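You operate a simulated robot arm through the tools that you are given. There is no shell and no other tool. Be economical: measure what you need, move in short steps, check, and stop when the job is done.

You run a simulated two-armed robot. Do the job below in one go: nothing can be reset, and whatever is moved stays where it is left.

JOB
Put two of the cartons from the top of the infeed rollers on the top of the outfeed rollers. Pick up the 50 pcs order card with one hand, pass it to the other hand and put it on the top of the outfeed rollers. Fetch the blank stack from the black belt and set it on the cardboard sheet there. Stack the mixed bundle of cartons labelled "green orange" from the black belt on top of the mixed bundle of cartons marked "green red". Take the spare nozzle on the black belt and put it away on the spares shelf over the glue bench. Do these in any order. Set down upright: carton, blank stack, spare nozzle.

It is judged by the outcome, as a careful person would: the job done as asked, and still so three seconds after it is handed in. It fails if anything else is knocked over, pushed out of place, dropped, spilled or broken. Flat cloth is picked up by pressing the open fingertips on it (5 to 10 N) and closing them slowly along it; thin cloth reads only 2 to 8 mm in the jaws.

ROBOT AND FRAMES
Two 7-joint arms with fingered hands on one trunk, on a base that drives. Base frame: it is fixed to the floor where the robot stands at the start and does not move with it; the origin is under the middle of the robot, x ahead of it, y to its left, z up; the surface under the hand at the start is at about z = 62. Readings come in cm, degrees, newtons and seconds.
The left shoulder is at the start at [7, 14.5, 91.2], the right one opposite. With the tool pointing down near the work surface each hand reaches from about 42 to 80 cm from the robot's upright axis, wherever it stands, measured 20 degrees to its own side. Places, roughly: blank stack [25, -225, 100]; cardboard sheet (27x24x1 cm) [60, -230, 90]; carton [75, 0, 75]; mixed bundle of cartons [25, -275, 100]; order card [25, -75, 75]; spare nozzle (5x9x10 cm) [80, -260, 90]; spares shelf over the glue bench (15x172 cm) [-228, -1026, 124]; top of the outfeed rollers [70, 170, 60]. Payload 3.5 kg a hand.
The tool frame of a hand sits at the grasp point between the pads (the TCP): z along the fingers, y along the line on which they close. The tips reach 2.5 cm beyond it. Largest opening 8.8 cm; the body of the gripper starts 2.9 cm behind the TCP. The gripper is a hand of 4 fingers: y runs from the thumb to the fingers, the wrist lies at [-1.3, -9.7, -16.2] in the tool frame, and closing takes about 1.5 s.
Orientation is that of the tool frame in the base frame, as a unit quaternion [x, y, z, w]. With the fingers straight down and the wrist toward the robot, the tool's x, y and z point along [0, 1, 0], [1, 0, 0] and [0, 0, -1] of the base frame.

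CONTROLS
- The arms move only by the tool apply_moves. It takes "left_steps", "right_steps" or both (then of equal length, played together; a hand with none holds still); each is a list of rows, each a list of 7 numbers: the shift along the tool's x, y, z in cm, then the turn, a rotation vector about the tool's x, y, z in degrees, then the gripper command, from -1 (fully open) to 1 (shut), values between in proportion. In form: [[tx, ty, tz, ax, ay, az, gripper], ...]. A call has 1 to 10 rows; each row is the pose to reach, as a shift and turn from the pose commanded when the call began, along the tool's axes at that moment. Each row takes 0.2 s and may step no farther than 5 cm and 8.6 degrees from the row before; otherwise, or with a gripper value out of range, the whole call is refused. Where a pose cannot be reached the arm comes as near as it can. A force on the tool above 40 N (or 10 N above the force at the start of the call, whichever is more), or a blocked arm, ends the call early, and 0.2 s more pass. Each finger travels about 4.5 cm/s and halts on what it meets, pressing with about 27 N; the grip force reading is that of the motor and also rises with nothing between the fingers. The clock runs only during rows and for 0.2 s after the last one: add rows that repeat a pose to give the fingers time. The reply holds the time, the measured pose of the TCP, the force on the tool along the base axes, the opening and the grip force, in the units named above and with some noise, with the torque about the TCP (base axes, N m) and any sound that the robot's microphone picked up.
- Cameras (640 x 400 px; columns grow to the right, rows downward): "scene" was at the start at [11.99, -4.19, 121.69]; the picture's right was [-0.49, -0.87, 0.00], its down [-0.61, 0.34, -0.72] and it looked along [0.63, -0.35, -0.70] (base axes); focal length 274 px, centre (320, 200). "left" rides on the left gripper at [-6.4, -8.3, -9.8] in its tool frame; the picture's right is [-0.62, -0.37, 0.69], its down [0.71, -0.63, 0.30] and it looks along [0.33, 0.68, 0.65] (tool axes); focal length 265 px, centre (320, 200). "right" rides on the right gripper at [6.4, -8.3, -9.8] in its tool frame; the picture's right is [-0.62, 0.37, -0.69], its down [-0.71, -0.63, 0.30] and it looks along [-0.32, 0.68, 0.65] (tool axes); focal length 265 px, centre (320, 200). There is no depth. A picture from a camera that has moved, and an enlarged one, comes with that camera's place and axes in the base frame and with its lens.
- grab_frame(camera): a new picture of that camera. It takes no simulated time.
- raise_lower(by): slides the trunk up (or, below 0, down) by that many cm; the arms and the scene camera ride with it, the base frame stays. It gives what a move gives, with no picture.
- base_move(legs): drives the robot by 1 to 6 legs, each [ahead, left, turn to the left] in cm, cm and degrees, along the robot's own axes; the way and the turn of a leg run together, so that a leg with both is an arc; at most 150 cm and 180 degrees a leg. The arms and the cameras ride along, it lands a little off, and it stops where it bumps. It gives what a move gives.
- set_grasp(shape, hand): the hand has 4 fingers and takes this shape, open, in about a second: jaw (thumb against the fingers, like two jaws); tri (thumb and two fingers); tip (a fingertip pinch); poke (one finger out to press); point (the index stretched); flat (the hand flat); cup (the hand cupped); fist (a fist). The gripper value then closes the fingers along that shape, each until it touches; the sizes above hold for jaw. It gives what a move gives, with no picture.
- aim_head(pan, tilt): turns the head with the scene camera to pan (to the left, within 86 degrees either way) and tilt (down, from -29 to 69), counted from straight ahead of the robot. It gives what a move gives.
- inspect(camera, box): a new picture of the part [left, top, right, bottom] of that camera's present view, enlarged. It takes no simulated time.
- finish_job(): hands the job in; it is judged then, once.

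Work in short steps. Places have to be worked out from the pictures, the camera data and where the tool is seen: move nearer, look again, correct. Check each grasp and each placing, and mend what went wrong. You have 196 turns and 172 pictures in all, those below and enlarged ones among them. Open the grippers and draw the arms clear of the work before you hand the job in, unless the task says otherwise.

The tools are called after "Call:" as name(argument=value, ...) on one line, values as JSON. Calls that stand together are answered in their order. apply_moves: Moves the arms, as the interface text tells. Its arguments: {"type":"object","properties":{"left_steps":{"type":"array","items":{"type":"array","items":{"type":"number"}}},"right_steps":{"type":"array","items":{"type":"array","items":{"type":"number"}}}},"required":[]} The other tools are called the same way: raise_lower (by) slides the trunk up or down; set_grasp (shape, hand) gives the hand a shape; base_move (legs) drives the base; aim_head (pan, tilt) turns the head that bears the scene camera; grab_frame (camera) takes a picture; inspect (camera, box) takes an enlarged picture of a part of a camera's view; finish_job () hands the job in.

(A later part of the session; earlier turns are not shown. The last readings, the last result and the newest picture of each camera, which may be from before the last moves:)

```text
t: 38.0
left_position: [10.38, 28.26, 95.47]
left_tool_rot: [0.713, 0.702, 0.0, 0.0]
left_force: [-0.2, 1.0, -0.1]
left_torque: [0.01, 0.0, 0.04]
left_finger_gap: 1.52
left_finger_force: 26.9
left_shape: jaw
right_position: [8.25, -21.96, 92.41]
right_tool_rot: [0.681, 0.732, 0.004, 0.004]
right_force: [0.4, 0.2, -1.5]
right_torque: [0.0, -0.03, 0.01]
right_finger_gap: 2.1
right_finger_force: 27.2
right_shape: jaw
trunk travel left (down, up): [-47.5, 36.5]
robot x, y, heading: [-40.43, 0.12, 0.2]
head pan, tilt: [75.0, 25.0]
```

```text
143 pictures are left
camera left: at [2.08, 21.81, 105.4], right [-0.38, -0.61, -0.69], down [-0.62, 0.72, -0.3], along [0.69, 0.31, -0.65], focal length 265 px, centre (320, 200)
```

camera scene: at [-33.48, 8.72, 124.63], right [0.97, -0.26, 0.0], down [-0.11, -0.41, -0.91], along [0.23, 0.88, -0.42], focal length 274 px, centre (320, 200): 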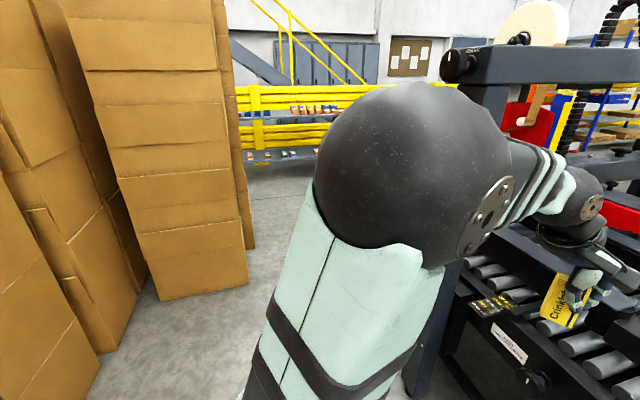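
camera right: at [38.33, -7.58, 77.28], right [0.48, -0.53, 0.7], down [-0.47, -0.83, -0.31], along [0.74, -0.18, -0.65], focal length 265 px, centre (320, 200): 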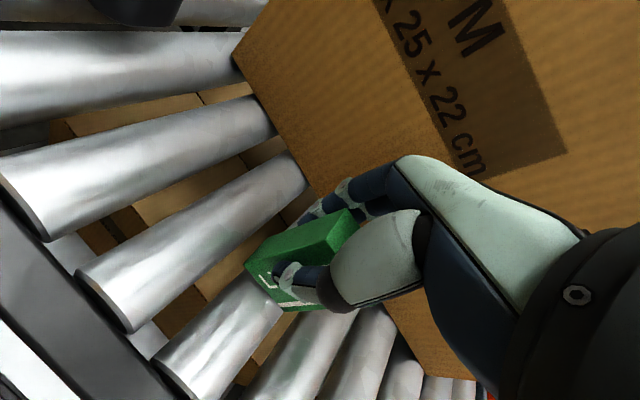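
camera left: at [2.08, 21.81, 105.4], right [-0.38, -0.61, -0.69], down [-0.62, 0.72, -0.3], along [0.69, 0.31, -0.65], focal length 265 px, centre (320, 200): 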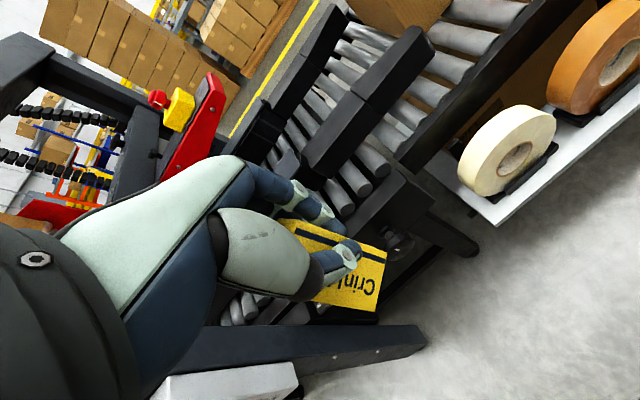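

Yellow has pivoted a bit in the grip but is held. A stack stands at x<-38, y>155; I drive left 70 and look at the passage.

Call:
base_move(legs=[[0, 70, 0]])

Call:
aim_head(pan=40, tilt=25)

Call:
grab_frame(camera="scene")

Call:
aim_head(pan=80, tilt=45)

Call:
grab_frame(camera="scene")

```text
t: 41.9
left_position: [10.29, 98.45, 95.57]
left_tool_rot: [0.713, 0.701, 0.0, 0.0]
left_force: [0.1, -0.1, -0.7]
left_torque: [0.03, 0.0, 0.01]
left_finger_gap: 1.52
left_finger_force: 27.5
left_shape: jaw
right_position: [8.12, 48.32, 92.43]
right_tool_rot: [0.681, 0.733, 0.003, 0.004]
right_force: [0.1, 0.1, 0.6]
right_torque: [0.02, 0.01, 0.01]
right_finger_gap: 2.09
right_finger_force: 26.5
right_shape: jaw
trunk travel left (down, up): [-47.5, 36.5]
robot x, y, heading: [-40.69, 70.17, 0.3]
head pan, tilt: [75.0, 25.0]
```

```text
t: 42.9
left_position: [10.34, 98.3, 95.55]
left_tool_rot: [0.713, 0.701, 0.0, 0.001]
left_force: [0.9, -0.4, -0.3]
left_torque: [0.0, 0.0, -0.02]
left_finger_gap: 1.52
left_finger_force: 27.1
left_shape: jaw
right_position: [8.1, 48.26, 92.63]
right_tool_rot: [0.682, 0.731, 0.003, 0.005]
right_force: [-0.5, 0.2, -0.9]
right_torque: [0.01, -0.05, 0.01]
right_finger_gap: 2.07
right_finger_force: 27.1
right_shape: jaw
trunk travel left (down, up): [-47.5, 36.5]
robot x, y, heading: [-40.53, 70.1, -0.1]
head pan, tilt: [40.0, 25.0]
```

```text
142 pictures are left
camera scene: at [-28.9, 75.95, 124.63], right [0.64, -0.76, 0.0], down [-0.32, -0.27, -0.91], along [0.69, 0.58, -0.42], focal length 274 px, centre (320, 200)
```

scene: 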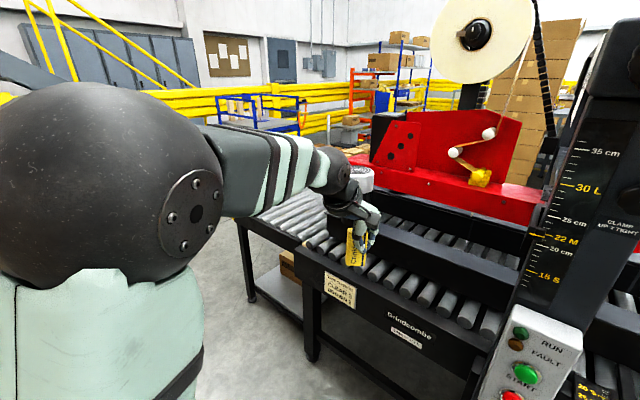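

```text
t: 44.0
left_position: [10.36, 98.32, 95.44]
left_tool_rot: [0.713, 0.702, 0.0, -0.001]
left_force: [0.0, -0.3, -0.7]
left_torque: [0.03, 0.01, -0.03]
left_finger_gap: 1.53
left_finger_force: 26.9
left_shape: jaw
right_position: [8.1, 48.17, 92.53]
right_tool_rot: [0.681, 0.732, 0.003, 0.004]
right_force: [0.1, -1.1, -0.5]
right_torque: [0.01, 0.01, -0.01]
right_finger_gap: 2.1
right_finger_force: 27.2
right_shape: jaw
trunk travel left (down, up): [-47.5, 36.5]
robot x, y, heading: [-41.06, 70.25, 0.1]
head pan, tilt: [80.0, 45.0]
```

```text
141 pictures are left
camera scene: at [-34.54, 78.02, 121.57], right [0.98, -0.17, 0.0], down [-0.12, -0.7, -0.71], along [0.12, 0.7, -0.71], focal length 274 px, centre (320, 200)
```

scene: 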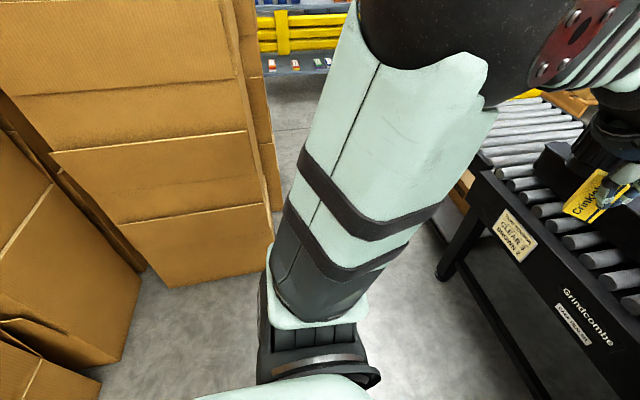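

Past y≈80 the machine only has a bed below z≈70; outfeed front edge is at x≈36, y 137–187. I drive in three legs to about (0,163), keeping clear of the post and the stack.

Call:
base_move(legs=[[0, 33, 0], [26, 17, 0], [14, 43, 0]])

Call:
aim_head(pan=0, tilt=45)

Call:
grab_frame(camera="scene")

```text
t: 49.3
left_position: [44.02, 171.04, 95.56]
left_tool_rot: [0.716, 0.698, 0.0, 0.0]
left_force: [-0.2, -1.2, 0.2]
left_torque: [0.0, -0.04, 0.03]
left_finger_gap: 1.53
left_finger_force: 27.3
left_shape: jaw
right_position: [41.58, 120.09, 92.5]
right_tool_rot: [0.695, 0.719, -0.003, 0.006]
right_force: [-5.0, -8.2, 1.4]
right_torque: [0.03, -0.02, -0.2]
right_finger_gap: 2.01
right_finger_force: 26.9
right_shape: jaw
trunk travel left (down, up): [-47.5, 36.5]
robot x, y, heading: [-7.23, 143.45, -0.3]
head pan, tilt: [80.0, 45.0]
stopped in leg 3: the force on the tool passed its limit at 59 N (the readings are from after the stop); the commanded pose is now the measured one
```

```text
t: 50.8
left_position: [44.13, 170.85, 95.64]
left_tool_rot: [0.715, 0.699, 0.001, -0.001]
left_force: [-0.4, -0.1, -0.2]
left_torque: [-0.02, 0.01, -0.02]
left_finger_gap: 1.56
left_finger_force: 26.8
left_shape: jaw
right_position: [41.4, 120.04, 92.34]
right_tool_rot: [0.693, 0.721, -0.002, 0.006]
right_force: [-10.1, -10.6, 2.7]
right_torque: [0.03, -0.08, -0.18]
right_finger_gap: 2.01
right_finger_force: 27.4
right_shape: jaw
trunk travel left (down, up): [-47.5, 36.5]
robot x, y, heading: [-6.8, 143.37, -0.5]
head pan, tilt: [0.0, 45.0]
```

```text
140 pictures are left
camera scene: at [5.64, 142.8, 121.6], right [0.0, -1.0, 0.0], down [-0.71, 0.0, -0.71], along [0.71, 0.0, -0.71], focal length 274 px, centre (320, 200)
```

scene: 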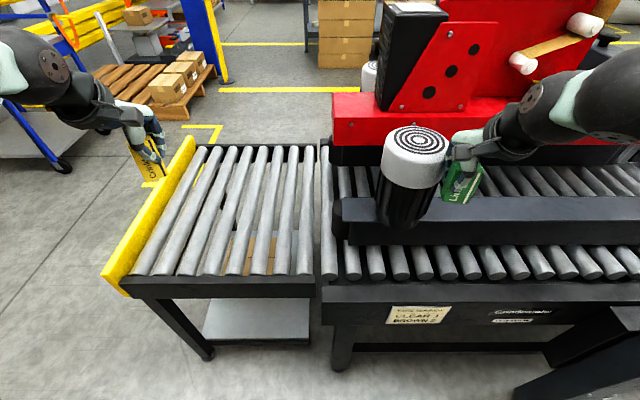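

The right wrist bumped the machine's motor at upper right. I ease the right hand back (−x,−y) and up to clear it.

Call:
apply_moves(right_steps=[[-1, -2, 0, 0, 0, 0, 0.8], [-2, -4, -2, 0, 0, 0, 0.8], [-2, -5, -6, 0, 0, 0, 0.8], [-2, -5, -11, 0, 0, 0, 0.8], [-2, -5, -15, 0, 0, 0, 0.8], [-2, -5, -15, 0, 0, 0, 0.8]])

Call:
grab_frame(camera="scene")

Call:
grab_frame(camera="right")

```text
t: 52.2
left_position: [44.14, 171.06, 95.57]
left_tool_rot: [0.716, 0.698, 0.0, -0.001]
left_force: [0.5, 0.1, -0.4]
left_torque: [0.01, 0.01, -0.02]
left_finger_gap: 1.53
left_finger_force: 27.1
left_shape: jaw
right_position: [36.57, 117.93, 107.65]
right_tool_rot: [0.693, 0.721, -0.003, 0.005]
right_force: [-0.2, -0.1, -0.3]
right_torque: [-0.04, -0.03, 0.01]
right_finger_gap: 2.01
right_finger_force: 27.6
right_shape: jaw
trunk travel left (down, up): [-47.5, 36.5]
robot x, y, heading: [-7.0, 143.19, -0.4]
head pan, tilt: [0.0, 45.0]
```

```text
139 pictures are left
camera scene: at [5.89, 142.96, 121.57], right [-0.01, -1.0, 0.0], down [-0.71, 0.0, -0.71], along [0.71, 0.0, -0.71], focal length 274 px, centre (320, 200)
```

scene: 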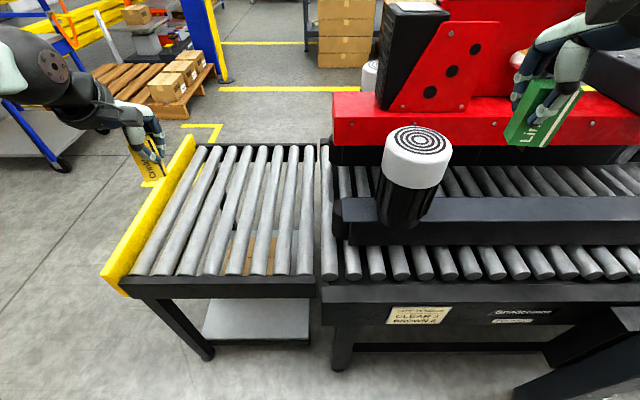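

```text
138 pictures are left
camera right: at [27.96, 124.21, 117.33], right [0.39, -0.6, 0.7], down [-0.6, -0.74, -0.3], along [0.7, -0.3, -0.65], focal length 265 px, centre (320, 200)
```

right: 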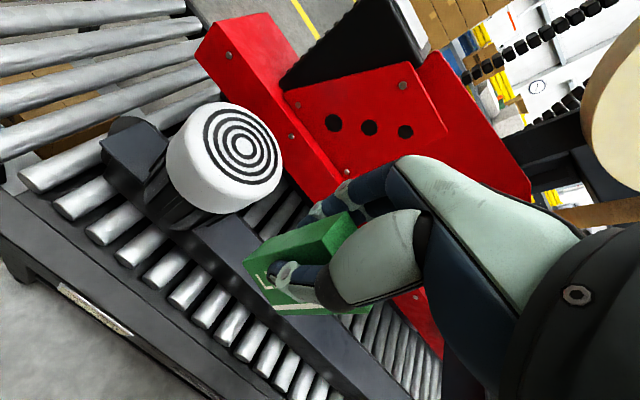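

Clear. Raise the trunk 8 cm for margin, then drive left 22 cm.

Call:
raise_lower(by=8)

Call:
base_move(legs=[[0, 22, 0], [6, 0, 0]])

Call:
grab_frame(camera="scene")

Call:
grab_frame(camera="left")

```text
t: 53.4
left_position: [44.26, 171.06, 103.52]
left_tool_rot: [0.715, 0.699, 0.0, -0.001]
left_force: [-0.4, -0.4, -0.1]
left_torque: [-0.03, -0.01, 0.02]
left_finger_gap: 1.54
left_finger_force: 26.9
left_shape: jaw
right_position: [36.83, 118.15, 115.61]
right_tool_rot: [0.693, 0.721, -0.003, 0.005]
right_force: [-0.1, 0.4, -0.3]
right_torque: [-0.01, 0.02, -0.02]
right_finger_gap: 2.03
right_finger_force: 26.6
right_shape: jaw
trunk travel left (down, up): [-55.5, 28.5]
robot x, y, heading: [-7.09, 143.12, -0.1]
head pan, tilt: [0.0, 45.0]
```

```text
t: 55.6
left_position: [50.18, 193.05, 103.64]
left_tool_rot: [0.715, 0.699, 0.0, 0.0]
left_force: [-0.1, 0.1, -0.4]
left_torque: [0.02, -0.03, 0.01]
left_finger_gap: 1.55
left_finger_force: 26.7
left_shape: jaw
right_position: [42.55, 140.12, 115.72]
right_tool_rot: [0.693, 0.721, -0.003, 0.006]
right_force: [-0.6, 0.1, 0.2]
right_torque: [-0.01, -0.02, 0.01]
right_finger_gap: 2.01
right_finger_force: 26.9
right_shape: jaw
trunk travel left (down, up): [-55.5, 28.5]
robot x, y, heading: [-1.13, 165.44, -0.1]
head pan, tilt: [0.0, 45.0]
```

```text
137 pictures are left
camera scene: at [11.82, 164.99, 129.58], right [0.0, -1.0, 0.0], down [-0.71, 0.0, -0.71], along [0.71, 0.0, -0.71], focal length 274 px, centre (320, 200)
```

scene: 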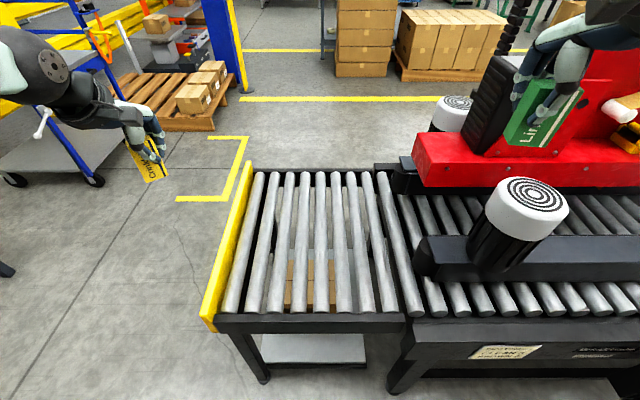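

```text
136 pictures are left
camera left: at [41.77, 186.75, 113.42], right [-0.38, -0.61, -0.69], down [-0.61, 0.73, -0.3], along [0.69, 0.31, -0.65], focal length 265 px, centre (320, 200)
```

left: 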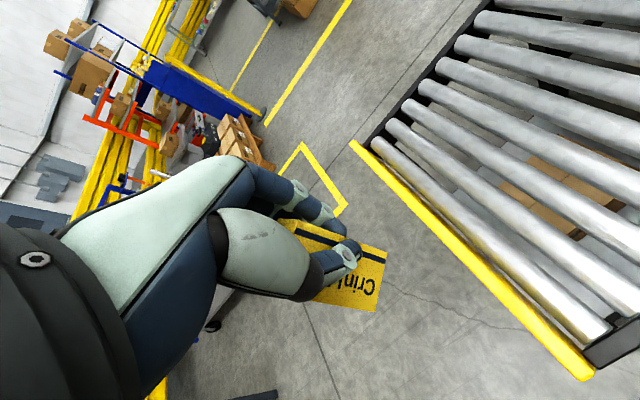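

At (-1,165) with outfeed spanning y 149–191, x 40–98. I zoom in on both held cartons to measure their tilt in the grips.

Call:
inspect(camera="scene", box=[100, 110, 196, 190])

Call:
inspect(camera="scene", box=[480, 50, 624, 170])

```text
5.00 times, centred on (148, 150) of scene
camera zoom: at [11.82, 164.99, 129.58], right [0.0, -1.0, 0.0], down [-0.71, 0.0, -0.71], along [0.71, 0.0, -0.71], focal length 1369 px, centre (1180, 450)
```

zoom: 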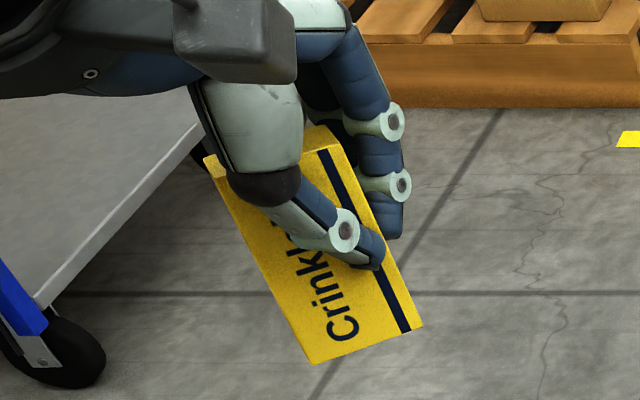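

```text
3.33 times, centred on (552, 110) of scene
camera zoom: at [11.82, 164.99, 129.58], right [0.0, -1.0, 0.0], down [-0.71, 0.0, -0.71], along [0.71, 0.0, -0.71], focal length 913 px, centre (-453, 500)
```

zoom: 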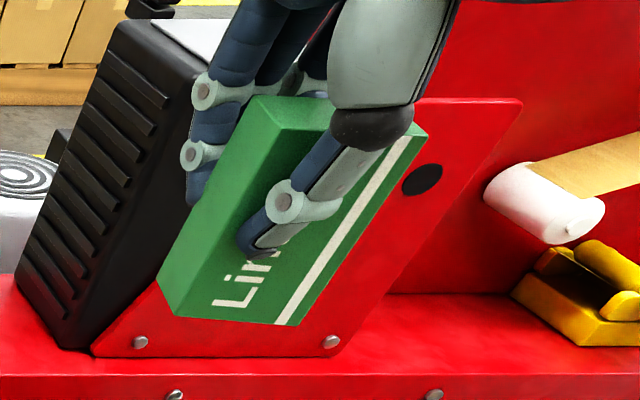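

Both cartons hang upright in their grips. Lower the trunk back and bring the left hand over (60,180).

Call:
raise_lower(by=-8)

Call:
apply_moves(left_steps=[[-3.5, 2.5, 0, 0, 0, 0, 0.8], [-7, 5, 0, 0, 0, 0, 0.8], [-10, 7.5, 0, 0, 0, 0, 0.8], [-13, 10, 0, 0, 0, 0, 0.8], [-13, 10, 4, 0, 0, 0, 0.8], [-13, 10, 9, 0, 0, 0, 0.8], [-13, 10, 14, 0, 0, 0, 0.8], [-13, 10, 19, 0, 0, 0, 0.8], [-13, 10, 24, 0, 0, 0, 0.8], [-13, 10, 24, 0, 0, 0, 0.8]])

Call:
grab_frame(camera="left")

Call:
grab_frame(camera="scene")

```text
t: 56.8
left_position: [50.16, 193.02, 95.58]
left_tool_rot: [0.715, 0.699, 0.0, -0.001]
left_force: [0.7, 1.6, -0.5]
left_torque: [0.03, 0.0, -0.02]
left_finger_gap: 1.54
left_finger_force: 27.0
left_shape: jaw
right_position: [42.71, 140.16, 107.63]
right_tool_rot: [0.693, 0.721, -0.002, 0.006]
right_force: [0.3, -0.2, -0.4]
right_torque: [-0.01, 0.0, -0.01]
right_finger_gap: 2.01
right_finger_force: 27.1
right_shape: jaw
trunk travel left (down, up): [-47.5, 36.5]
robot x, y, heading: [-0.96, 165.5, -0.3]
head pan, tilt: [0.0, 45.0]
```

```text
t: 59.0
left_position: [59.78, 179.65, 71.53]
left_tool_rot: [0.715, 0.699, 0.0, -0.002]
left_force: [-0.7, 0.0, 0.3]
left_torque: [0.03, 0.01, -0.02]
left_finger_gap: 1.53
left_finger_force: 27.4
left_shape: jaw
right_position: [42.69, 140.08, 107.65]
right_tool_rot: [0.693, 0.721, -0.002, 0.005]
right_force: [0.1, -0.2, 0.7]
right_torque: [0.01, -0.01, 0.01]
right_finger_gap: 2.05
right_finger_force: 26.5
right_shape: jaw
trunk travel left (down, up): [-47.5, 36.5]
robot x, y, heading: [-1.23, 165.36, -0.2]
head pan, tilt: [0.0, 45.0]
```

```text
133 pictures are left
camera left: at [51.46, 173.39, 81.33], right [-0.38, -0.61, -0.69], down [-0.61, 0.73, -0.3], along [0.69, 0.31, -0.65], focal length 265 px, centre (320, 200)
```

left: 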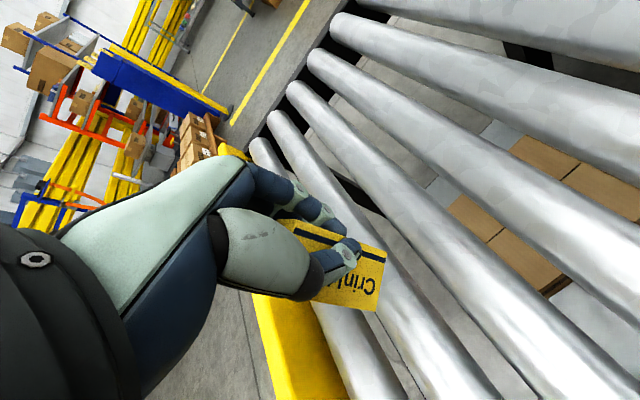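

```text
132 pictures are left
camera scene: at [11.82, 164.96, 121.58], right [0.0, -1.0, 0.0], down [-0.71, 0.0, -0.71], along [0.71, 0.0, -0.71], focal length 274 px, centre (320, 200)
```

scene: 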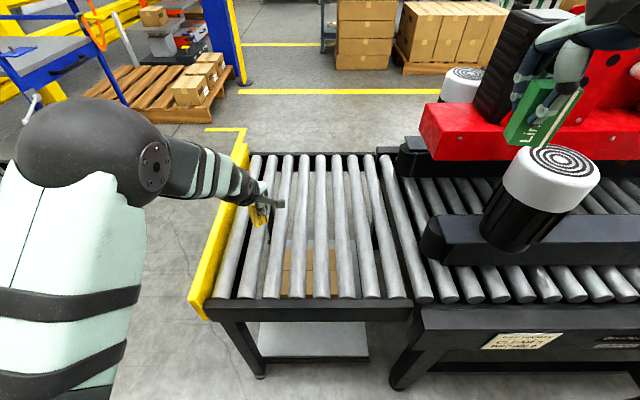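

Zoom in to see which roller lies beneath the carton.

Call:
inspect(camera="scene", box=[210, 160, 370, 260])

```text
4.00 times, centred on (290, 210) of scene
camera zoom: at [11.82, 164.96, 121.58], right [0.0, -1.0, 0.0], down [-0.71, 0.0, -0.71], along [0.71, 0.0, -0.71], focal length 1096 px, centre (440, 160)
```

zoom: 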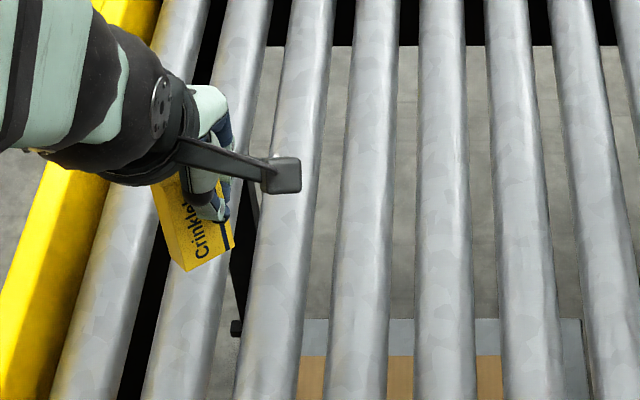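

The carton lies right over a gap between two rollers, so it would rest on both – stable. I lower it gently until contact.

Call:
apply_moves(left_steps=[[0, 0, 2, 0, 0, 0, 0.8], [0, 0, 3.5, 0, 0, 0, 0.8], [0, 0, 4.2, 0, 0, 0, 0.8], [0, 0, 4.6, 0, 0, 0, 0.8], [0, 0, 4.6, 0, 0, 0, 0.8]])

Call:
inspect(camera="scene", box=[210, 180, 306, 260])

```text
t: 60.2
left_position: [59.9, 179.8, 67.23]
left_tool_rot: [0.715, 0.699, 0.002, 0.002]
left_force: [0.6, -0.2, 17.1]
left_torque: [0.16, -0.3, -0.03]
left_finger_gap: 1.64
left_finger_force: 27.1
left_shape: jaw
right_position: [42.51, 139.99, 107.69]
right_tool_rot: [0.693, 0.721, -0.002, 0.006]
right_force: [0.0, 0.4, 0.1]
right_torque: [-0.04, 0.0, -0.03]
right_finger_gap: 2.0
right_finger_force: 27.0
right_shape: jaw
trunk travel left (down, up): [-47.5, 36.5]
robot x, y, heading: [-0.99, 165.15, -0.2]
head pan, tilt: [0.0, 45.0]
```

```text
5.00 times, centred on (258, 220) of scene
camera zoom: at [11.64, 164.9, 121.62], right [0.0, -1.0, 0.0], down [-0.71, 0.0, -0.71], along [0.71, 0.0, -0.71], focal length 1369 px, centre (630, 100)
```

zoom: 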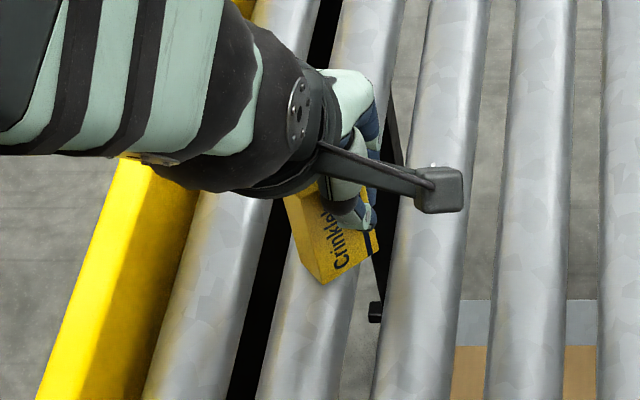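

Contact at z≈67.2, but the carton seems yawed in the grip and over a roller crown. I lift 3 cm and look closely with the wrist camera.

Call:
apply_moves(left_steps=[[0, 0, -1.5, 0, 0, 0, 0.8], [0, 0, -3, 0, 0, 0, 0.8], [0, 0, -3, 0, 0, 0, 0.8]])

Call:
inspect(camera="left", box=[240, 170, 432, 330])

Call:
inspect(camera="scene", box=[230, 180, 294, 240])

```text
t: 61.0
left_position: [59.95, 180.02, 69.98]
left_tool_rot: [0.715, 0.699, -0.001, -0.003]
left_force: [-0.4, -0.1, -0.2]
left_torque: [0.03, -0.01, 0.01]
left_finger_gap: 1.58
left_finger_force: 27.3
left_shape: jaw
right_position: [42.67, 139.99, 107.55]
right_tool_rot: [0.692, 0.722, -0.003, 0.006]
right_force: [-0.4, 0.1, -0.4]
right_torque: [0.01, 0.01, 0.01]
right_finger_gap: 2.0
right_finger_force: 27.0
right_shape: jaw
trunk travel left (down, up): [-47.5, 36.5]
robot x, y, heading: [-0.86, 164.96, -0.3]
head pan, tilt: [0.0, 45.0]
```

```text
2.50 times, centred on (336, 250) of left
camera zoom: at [51.61, 173.58, 79.72], right [-0.38, -0.61, -0.69], down [-0.61, 0.73, -0.3], along [0.69, 0.31, -0.66], focal length 664 px, centre (280, 75)
```

zoom: 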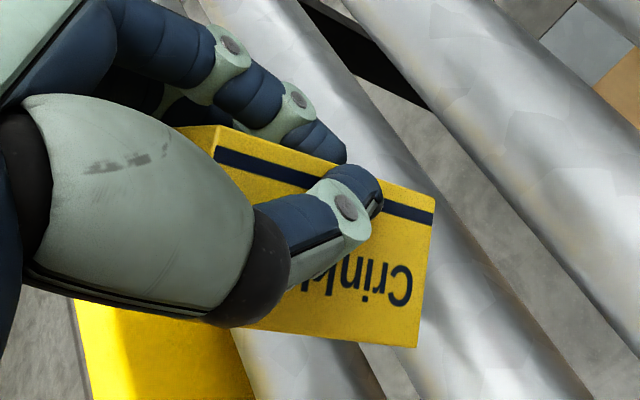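

```text
6.67 times, centred on (262, 210) of scene
camera zoom: at [11.96, 164.98, 121.56], right [0.0, -1.0, 0.0], down [-0.71, 0.0, -0.71], along [0.71, 0.0, -0.71], focal length 1826 px, centre (707, 133)
```

zoom: 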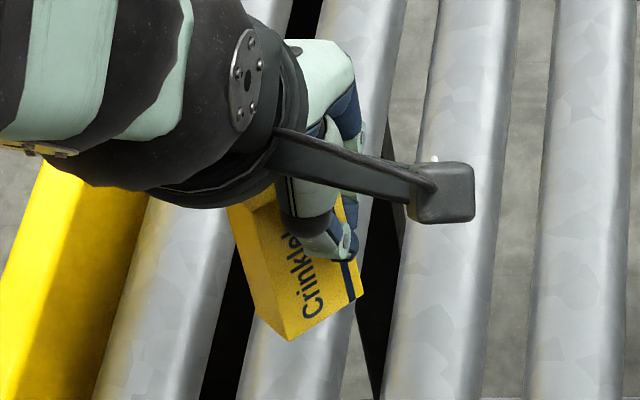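

The carton is upright but yawed ~44° in the grip; starting cartons stood fine on roller crowns, so the top acts flat. I still turn it by 25°, centre it on the gap, and lower to contact.

Call:
apply_moves(left_steps=[[-0.9, 0, 0, 0, 0, 8, 0.8], [-1.8, 0, 0, 0, 0, 16, 0.8], [-1.8, 0, 0, 0, 0, 24, 0.8], [-1.8, 0, 1.5, 0, 0, 25, 0.8], [-1.8, 0, 2.4, 0, 0, 25, 0.8], [-1.8, 0, 2.4, 0, 0, 25, 0.8]])

Call:
inspect(camera="scene", box=[230, 180, 310, 240])

```text
t: 62.4
left_position: [60.02, 178.09, 67.62]
left_tool_rot: [0.85, 0.527, -0.001, -0.001]
left_force: [-0.3, -0.3, -0.2]
left_torque: [0.0, 0.01, 0.0]
left_finger_gap: 1.57
left_finger_force: 26.9
left_shape: jaw
right_position: [42.71, 139.95, 107.43]
right_tool_rot: [0.693, 0.721, -0.003, 0.006]
right_force: [-0.5, -0.1, -0.7]
right_torque: [-0.03, 0.01, -0.03]
right_finger_gap: 2.0
right_finger_force: 27.5
right_shape: jaw
trunk travel left (down, up): [-47.5, 36.5]
robot x, y, heading: [-1.06, 164.92, -0.3]
head pan, tilt: [0.0, 45.0]
```

```text
6.67 times, centred on (270, 210) of scene
camera zoom: at [11.9, 164.96, 121.57], right [0.0, -1.0, 0.0], down [-0.71, 0.0, -0.71], along [0.71, 0.0, -0.71], focal length 1826 px, centre (653, 133)
```

zoom: 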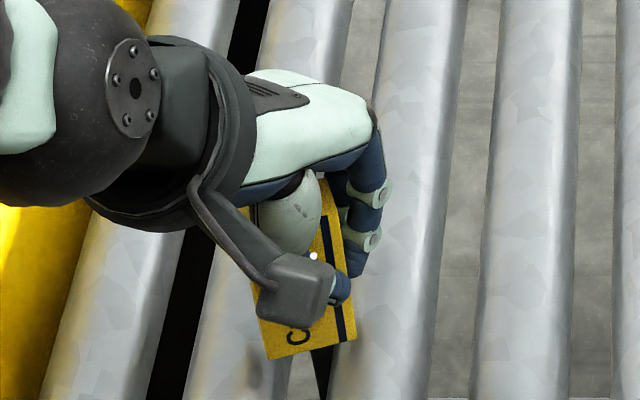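

Nicely aligned over the gap. Lower to contact in small steps.

Call:
apply_moves(left_steps=[[-0.4, 0.2, 0.3, 0, 0, 0, 0.8], [-0.4, 0.2, 0.6, 0, 0, 0, 0.8], [-0.4, 0.2, 0.8, 0, 0, 0, 0.8], [-0.4, 0.2, 0.8, 0, 0, 0, 0.8]])

```text
t: 63.4
left_position: [59.88, 177.55, 67.1]
left_tool_rot: [0.85, 0.527, 0.003, 0.002]
left_force: [1.8, 0.3, 19.2]
left_torque: [0.01, -0.3, -0.01]
left_finger_gap: 1.65
left_finger_force: 27.2
left_shape: jaw
right_position: [42.47, 140.02, 107.73]
right_tool_rot: [0.693, 0.721, -0.001, 0.006]
right_force: [-0.2, 0.3, 0.0]
right_torque: [0.02, -0.01, 0.0]
right_finger_gap: 2.01
right_finger_force: 27.0
right_shape: jaw
trunk travel left (down, up): [-47.5, 36.5]
robot x, y, heading: [-0.7, 165.43, 0.0]
head pan, tilt: [0.0, 45.0]
```

Contact at the same height, so the surface acts flat. Ease pressure and open slowly.

Call:
apply_moves(left_steps=[[0, 0, -0.2, 0, 0, 0, 0.8], [0, 0, -0.3, 0, 0, 0, 0.6], [0, 0, -0.3, 0, 0, 0, 0.4], [0, 0, -0.3, 0, 0, 0, 0.2], [0, 0, -0.3, 0, 0, 0, 0], [0, 0, -0.3, 0, 0, 0, -0.2], [0, 0, -0.3, 0, 0, 0, -0.4], [0, 0, -0.3, 0, 0, 0, -0.4]])

Call:
grab_frame(camera="left")

Call:
inspect(camera="scene", box=[230, 180, 310, 240])

```text
t: 65.2
left_position: [59.85, 177.58, 67.01]
left_tool_rot: [0.85, 0.527, -0.001, -0.001]
left_force: [-0.3, 0.1, -0.2]
left_torque: [0.01, 0.0, 0.02]
left_finger_gap: 6.14
left_finger_force: 0.1
left_shape: jaw
right_position: [42.66, 140.02, 107.7]
right_tool_rot: [0.693, 0.721, -0.002, 0.005]
right_force: [-0.4, 0.8, -0.6]
right_torque: [0.02, -0.01, -0.01]
right_finger_gap: 2.03
right_finger_force: 26.6
right_shape: jaw
trunk travel left (down, up): [-47.5, 36.5]
robot x, y, heading: [-0.85, 165.06, -0.2]
head pan, tilt: [0.0, 45.0]
```

```text
126 pictures are left
camera left: at [49.61, 175.46, 76.85], right [-0.61, -0.39, -0.69], down [-0.25, 0.92, -0.3], along [0.76, -0.01, -0.65], focal length 265 px, centre (320, 200)
```

left: 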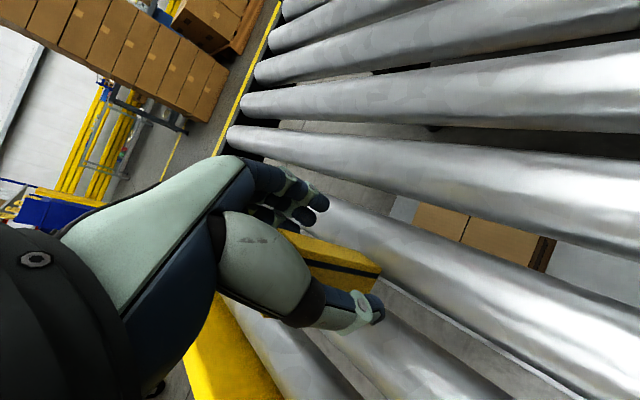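

```text
6.67 times, centred on (270, 210) of scene
camera zoom: at [11.89, 164.97, 121.57], right [0.0, -1.0, 0.0], down [-0.71, 0.0, -0.71], along [0.71, 0.0, -0.71], focal length 1826 px, centre (653, 133)
```

zoom: 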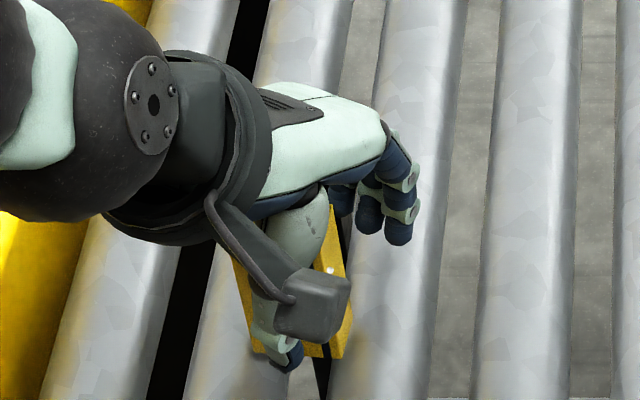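

Withdraw the left hand straight up and check that the carton stands.

Call:
apply_moves(left_steps=[[0, 0, -3, 0, 0, 0, -0.5], [0, 0, -7, 0, 0, 0, -0.5], [0, 0, -12, 0, 0, 0, -0.5], [0, 0, -17, 0, 0, 0, -0.5], [3, -4, -20, 0, 0, 0, -0.5], [7, -7, -20, 0, 0, 0, -0.5], [11, -7, -20, 0, 0, -8, -0.5], [11, -7, -20, 0, 0, -8, -0.5]])

Call:
grab_frame(camera="scene")

```text
refused: row 5 steps farther than a row can; nothing moved
```

```text
124 pictures are left
camera scene: at [11.89, 164.97, 121.57], right [0.0, -1.0, 0.0], down [-0.71, 0.0, -0.71], along [0.71, 0.0, -0.71], focal length 274 px, centre (320, 200)
```

scene: 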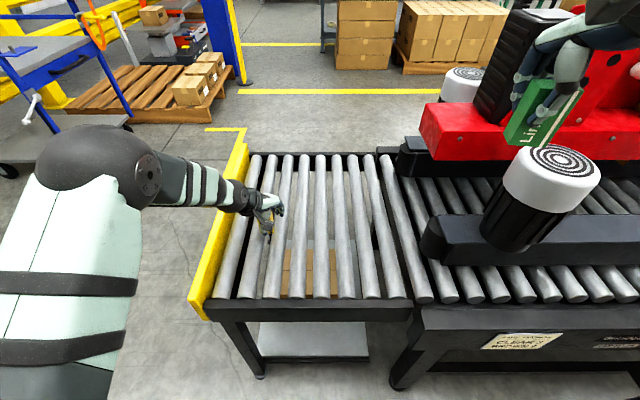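

Call:
apply_moves(left_steps=[[0, 0, -3, 0, 0, 0, -0.5], [0, 0, -7, 0, 0, 0, -0.5], [0, 0, -11.5, 0, 0, 0, -0.5], [0, 0, -16, 0, 0, 0, -0.5], [2, -2, -19, 0, 0, 0, -0.5], [5, -5, -20, 0, 0, 0, -0.5], [8, -7, -20, 0, 0, -6, -0.5], [11, -8, -20, 0, 0, -12, -0.5], [11, -8, -20, 0, 0, -12, -0.5]])

Call:
grab_frame(camera="scene")

```text
t: 67.2
left_position: [57.46, 191.26, 87.01]
left_tool_rot: [0.789, 0.614, 0.0, -0.001]
left_force: [-0.7, -0.1, -1.0]
left_torque: [-0.03, 0.03, 0.0]
left_finger_gap: 6.59
left_finger_force: 0.0
left_shape: jaw
right_position: [42.78, 140.12, 107.67]
right_tool_rot: [0.693, 0.721, -0.002, 0.006]
right_force: [-1.0, -0.3, -0.4]
right_torque: [-0.02, 0.01, -0.01]
right_finger_gap: 2.02
right_finger_force: 26.8
right_shape: jaw
trunk travel left (down, up): [-47.5, 36.5]
robot x, y, heading: [-1.01, 165.13, -0.3]
head pan, tilt: [0.0, 45.0]
```

```text
123 pictures are left
camera scene: at [11.89, 164.92, 121.57], right [0.0, -1.0, 0.0], down [-0.71, 0.0, -0.71], along [0.71, 0.0, -0.71], focal length 274 px, centre (320, 200)
```

scene: 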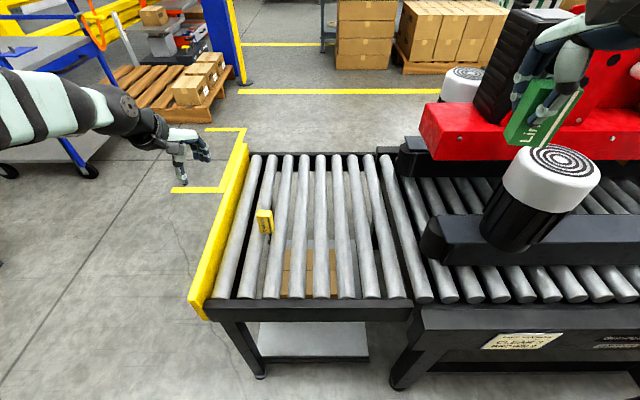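

Yellow stands upright on the outfeed. Now bring the right hand with the green carton to (57,158).

Call:
apply_moves(right_steps=[[4, 1.5, 0, 0, 0, 0, 0.8], [8, 4, 0, 0, 0, 0, 0.8], [12, 7, 0, 0, 0, 0, 0.8], [15, 11, 0, 0, 0, 0, 0.8], [17.4, 15, 0, 0, 0, 0, 0.8], [17.4, 15, 5, 0, 0, 0, 0.8], [17.4, 15, 10, 0, 0, 0, 0.8], [17.4, 15, 15, 0, 0, 0, 0.8], [17.4, 15, 20, 0, 0, 0, 0.8], [17.4, 15, 25, 0, 0, 0, 0.8]])

Call:
apply_moves(right_steps=[[0, 0, 4, 0, 0, 0, 0.8], [0, 0, 8, 0, 0, 0, 0.8], [0, 0, 11.5, 0, 0, 0, 0.8], [0, 0, 11.5, 0, 0, 0, 0.8]])

Call:
inspect(camera="right", box=[200, 170, 392, 330])

Call:
inspect(camera="scene", box=[250, 160, 410, 260])

```text
t: 69.4
left_position: [57.67, 191.14, 86.98]
left_tool_rot: [0.79, 0.613, 0.0, -0.001]
left_force: [0.5, -0.1, -0.2]
left_torque: [0.01, 0.0, 0.02]
left_finger_gap: 6.58
left_finger_force: 0.0
left_shape: jaw
right_position: [57.03, 157.86, 82.26]
right_tool_rot: [0.693, 0.721, -0.003, 0.005]
right_force: [-0.7, -0.3, 0.1]
right_torque: [0.02, 0.01, 0.03]
right_finger_gap: 1.99
right_finger_force: 26.9
right_shape: jaw
trunk travel left (down, up): [-47.5, 36.5]
robot x, y, heading: [-1.2, 165.29, -0.4]
head pan, tilt: [0.0, 45.0]
```

```text
t: 70.4
left_position: [57.52, 191.16, 87.05]
left_tool_rot: [0.789, 0.614, 0.0, 0.0]
left_force: [0.3, 0.8, 0.1]
left_torque: [0.0, -0.01, 0.01]
left_finger_gap: 6.55
left_finger_force: 0.0
left_shape: jaw
right_position: [56.94, 157.5, 70.92]
right_tool_rot: [0.692, 0.721, -0.001, 0.006]
right_force: [-0.2, 0.4, 0.0]
right_torque: [0.03, 0.02, 0.0]
right_finger_gap: 2.02
right_finger_force: 26.9
right_shape: jaw
trunk travel left (down, up): [-47.5, 36.5]
robot x, y, heading: [-1.2, 165.36, -0.3]
head pan, tilt: [0.0, 45.0]
```

```text
2.50 times, centred on (296, 250) of right
camera zoom: at [48.2, 163.68, 80.65], right [0.39, -0.6, 0.7], down [-0.6, -0.74, -0.3], along [0.7, -0.3, -0.65], focal length 664 px, centre (380, 75)
```

zoom: 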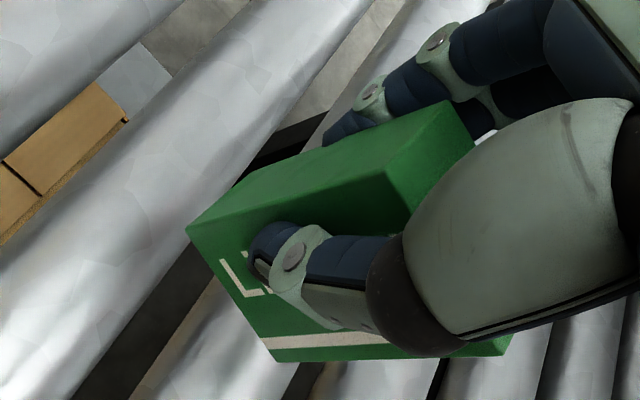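

```text
4.00 times, centred on (330, 210) of scene
camera zoom: at [11.85, 164.97, 121.58], right [0.0, -1.0, 0.0], down [-0.71, 0.0, -0.71], along [0.71, 0.0, -0.71], focal length 1096 px, centre (280, 160)
```

zoom: 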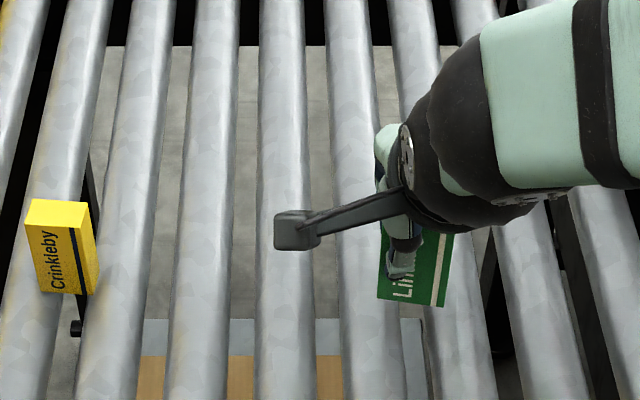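

Green hangs upright over the rollers. Lower to contact.

Call:
apply_moves(right_steps=[[0, 0, 1.5, 0, 0, 0, 0.8], [0, 0, 2.4, 0, 0, 0, 0.8], [0, 0, 2.8, 0, 0, 0, 0.8], [0, 0, 3.2, 0, 0, 0, 0.8], [0, 0, 3.2, 0, 0, 0, 0.8]])

```text
t: 71.6
left_position: [57.5, 191.18, 87.0]
left_tool_rot: [0.79, 0.614, 0.0, -0.001]
left_force: [-0.8, 0.2, 0.6]
left_torque: [0.0, -0.01, -0.01]
left_finger_gap: 6.58
left_finger_force: 0.0
left_shape: jaw
right_position: [57.08, 157.55, 67.61]
right_tool_rot: [0.693, 0.721, -0.002, 0.006]
right_force: [-0.2, -0.4, -0.2]
right_torque: [0.0, -0.01, -0.01]
right_finger_gap: 2.0
right_finger_force: 27.0
right_shape: jaw
trunk travel left (down, up): [-47.5, 36.5]
robot x, y, heading: [-0.63, 165.37, -0.1]
head pan, tilt: [0.0, 45.0]
```

Call:
apply_moves(right_steps=[[0, 0, 0.3, 0, 0, 0, 0.8], [0, 0, 0.6, 0, 0, 0, 0.8], [0, 0, 0.8, 0, 0, 0, 0.8], [0, 0, 0.8, 0, 0, 0, 0.8]])

Call:
inspect(camera="scene", box=[320, 190, 400, 250])

```text
t: 72.6
left_position: [57.26, 191.13, 87.13]
left_tool_rot: [0.79, 0.614, 0.001, 0.0]
left_force: [-1.6, 0.4, -0.9]
left_torque: [0.01, 0.02, 0.0]
left_finger_gap: 6.59
left_finger_force: 0.1
left_shape: jaw
right_position: [57.25, 157.72, 67.45]
right_tool_rot: [0.693, 0.721, 0.001, 0.008]
right_force: [1.1, 0.0, 21.1]
right_torque: [-0.05, 0.03, 0.05]
right_finger_gap: 2.19
right_finger_force: 26.7
right_shape: jaw
trunk travel left (down, up): [-47.5, 36.5]
robot x, y, heading: [-0.99, 165.27, -0.2]
head pan, tilt: [0.0, 45.0]
```

```text
6.67 times, centred on (360, 220) of scene
camera zoom: at [11.6, 165.01, 121.63], right [0.0, -1.0, 0.0], down [-0.71, 0.0, -0.71], along [0.71, 0.0, -0.71], focal length 1826 px, centre (53, 67)
```

zoom: 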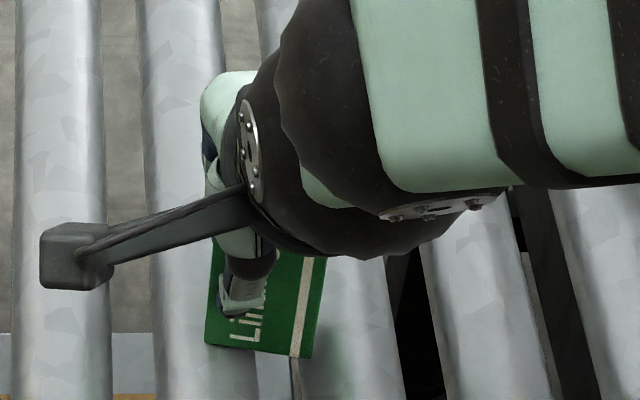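

Contact made. Ease the pressure, open, and withdraw upward.

Call:
apply_moves(right_steps=[[0, 0, -0.4, 0, 0, 0, 0.8], [0, 0, -0.4, 0, 0, 0, 0.6], [0, 0, -0.4, 0, 0, 0, 0.4], [0, 0, -0.4, 0, 0, 0, 0.2], [0, 0, -0.4, 0, 0, 0, 0], [0, 0, -0.4, 0, 0, 0, -0.2], [0, 0, -0.4, 0, 0, 0, -0.4], [0, 0, -0.4, 0, 0, 0, -0.4]])

Call:
apply_moves(right_steps=[[0, 0, -3, 0, 0, 0, -0.5], [0, 0, -7, 0, 0, 0, -0.5], [0, 0, -12, 0, 0, 0, -0.5], [0, 0, -17, 0, 0, 0, -0.5], [0, -2, -21, 0, 0, 0, -0.5], [0, -5, -25, 0, 0, 0, -0.5], [0, -9, -27, 0, 0, 0, -0.5], [0, -13, -28, 0, 0, 0, -0.5], [0, -13, -28, 0, 0, 0, -0.5]])

Call:
inspect(camera="scene", box=[220, 160, 420, 310])

```text
t: 74.4
left_position: [57.52, 191.1, 86.84]
left_tool_rot: [0.79, 0.614, 0.0, -0.001]
left_force: [0.1, -0.3, 0.1]
left_torque: [-0.01, 0.0, 0.04]
left_finger_gap: 6.59
left_finger_force: 0.0
left_shape: jaw
right_position: [57.24, 157.65, 67.31]
right_tool_rot: [0.692, 0.722, -0.003, 0.006]
right_force: [-0.6, 0.1, 0.7]
right_torque: [0.02, -0.01, 0.03]
right_finger_gap: 6.12
right_finger_force: 0.1
right_shape: jaw
trunk travel left (down, up): [-47.5, 36.5]
robot x, y, heading: [-1.15, 165.22, -0.4]
head pan, tilt: [0.0, 45.0]
```

```text
t: 76.4
left_position: [57.6, 191.16, 86.94]
left_tool_rot: [0.789, 0.614, 0.0, 0.0]
left_force: [0.0, -0.5, -0.2]
left_torque: [0.02, 0.08, 0.03]
left_finger_gap: 6.58
left_finger_force: 0.0
left_shape: jaw
right_position: [43.97, 157.43, 95.21]
right_tool_rot: [0.692, 0.722, -0.002, 0.006]
right_force: [-0.1, 0.4, -0.2]
right_torque: [0.0, -0.02, 0.0]
right_finger_gap: 6.6
right_finger_force: 0.0
right_shape: jaw
trunk travel left (down, up): [-47.5, 36.5]
robot x, y, heading: [-1.19, 165.07, -0.3]
head pan, tilt: [0.0, 45.0]
```

```text
2.67 times, centred on (320, 235) of scene
camera zoom: at [11.93, 165.08, 121.56], right [0.0, -1.0, 0.0], down [-0.71, 0.0, -0.71], along [0.71, 0.0, -0.71], focal length 730 px, centre (320, 107)
```

zoom: 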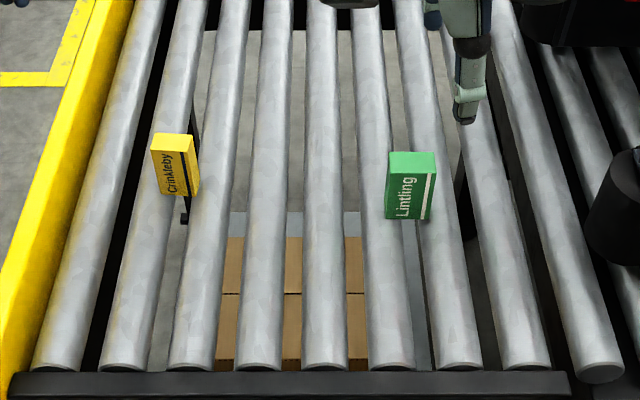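

Both cartons stand on the outfeed. Now pull hands in, raise the trunk for clearance, and drive back the way I came.

Call:
apply_moves(left_steps=[[0, -4, -3, 0, 0, -4, -0.5], [0, -8, -6, 0, 0, -8, -0.5], [0, -10, -8, 0, 0, -12, -0.5], [0, -10, -8, 0, 0, -15, -0.5]], right_steps=[[0, 0, -2, 0, 0, 0, -0.5], [0, 0, -4, 0, 0, 0, -0.5], [0, 0, -6, 0, 0, 0, -0.5], [0, 0, -6, 0, 0, 0, -0.5]])

Call:
raise_lower(by=14)

Call:
base_move(legs=[[-14, -43, 0], [-26, -17, 0], [0, -105, 0]])

Call:
aim_head(pan=-60, tilt=35)

Call:
grab_frame(camera="scene")

```text
t: 77.4
left_position: [47.78, 193.45, 95.03]
left_tool_rot: [0.703, 0.711, 0.0, 0.0]
left_force: [-0.3, 0.4, 0.3]
left_torque: [0.0, 0.03, 0.02]
left_finger_gap: 6.55
left_finger_force: 0.2
left_shape: jaw
right_position: [43.91, 157.49, 101.34]
right_tool_rot: [0.692, 0.722, -0.002, 0.006]
right_force: [0.5, -0.6, -0.3]
right_torque: [0.01, -0.02, -0.03]
right_finger_gap: 6.58
right_finger_force: 0.0
right_shape: jaw
trunk travel left (down, up): [-47.5, 36.5]
robot x, y, heading: [-1.23, 165.19, -0.4]
head pan, tilt: [0.0, 45.0]
```

```text
t: 79.1
left_position: [47.89, 193.4, 108.87]
left_tool_rot: [0.703, 0.712, 0.0, -0.001]
left_force: [-0.7, -0.8, -0.5]
left_torque: [0.0, 0.02, -0.02]
left_finger_gap: 6.56
left_finger_force: 0.0
left_shape: jaw
right_position: [43.99, 157.43, 115.15]
right_tool_rot: [0.693, 0.721, -0.001, 0.006]
right_force: [0.5, 0.0, 0.8]
right_torque: [-0.01, -0.01, -0.02]
right_finger_gap: 6.58
right_finger_force: 0.0
right_shape: jaw
trunk travel left (down, up): [-61.5, 22.5]
robot x, y, heading: [-1.29, 165.11, -0.3]
head pan, tilt: [0.0, 45.0]
```

```text
t: 88.5
left_position: [8.42, 28.34, 108.93]
left_tool_rot: [0.699, 0.715, -0.001, 0.0]
left_force: [-0.1, -0.1, -0.1]
left_torque: [0.0, 0.01, 0.02]
left_finger_gap: 6.57
left_finger_force: 0.1
left_shape: jaw
right_position: [5.01, -7.9, 115.25]
right_tool_rot: [0.688, 0.725, -0.002, 0.006]
right_force: [0.1, -0.4, -0.6]
right_torque: [0.02, -0.02, -0.01]
right_finger_gap: 6.57
right_finger_force: 0.0
right_shape: jaw
trunk travel left (down, up): [-61.5, 22.5]
robot x, y, heading: [-40.16, -0.44, 0.4]
head pan, tilt: [0.0, 45.0]
```

```text
t: 89.8
left_position: [8.39, 28.22, 108.9]
left_tool_rot: [0.699, 0.715, 0.0, -0.001]
left_force: [-0.1, 0.4, 0.0]
left_torque: [-0.03, -0.01, 0.03]
left_finger_gap: 6.58
left_finger_force: 0.0
left_shape: jaw
right_position: [5.08, -7.78, 115.3]
right_tool_rot: [0.689, 0.725, -0.001, 0.007]
right_force: [0.1, -1.4, 0.0]
right_torque: [0.02, 0.01, -0.02]
right_finger_gap: 6.59
right_finger_force: 0.0
right_shape: jaw
trunk travel left (down, up): [-61.5, 22.5]
robot x, y, heading: [-40.08, -0.32, 0.4]
head pan, tilt: [-60.0, 35.0]
```

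```text
118 pictures are left
camera scene: at [-30.87, -8.27, 137.05], right [-0.86, -0.51, 0.0], down [-0.29, 0.49, -0.82], along [0.41, -0.71, -0.57], focal length 274 px, centre (320, 200)
```

scene: 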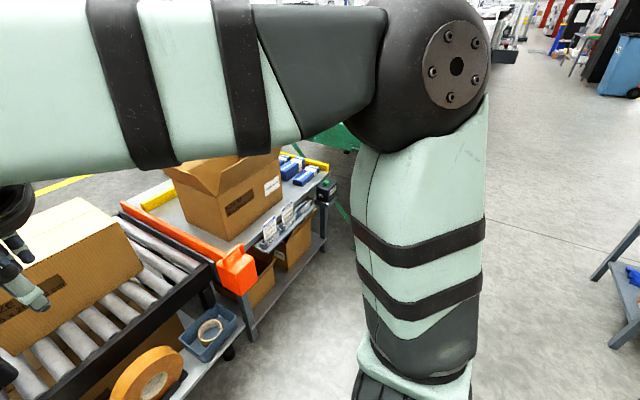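

The packing bench shows cards in a holder along its front edge. Zoom in.

Call:
inspect(camera="scene", box=[230, 140, 350, 260])

```text
3.33 times, centred on (290, 200) of scene
camera zoom: at [-30.87, -8.27, 137.05], right [-0.86, -0.51, 0.0], down [-0.29, 0.49, -0.82], along [0.41, -0.71, -0.57], focal length 913 px, centre (420, 200)
```

zoom: 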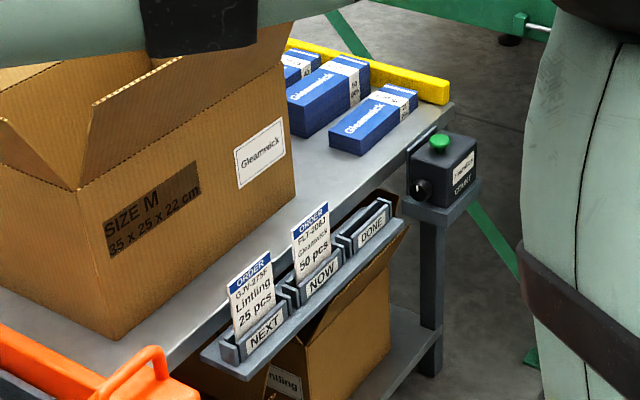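

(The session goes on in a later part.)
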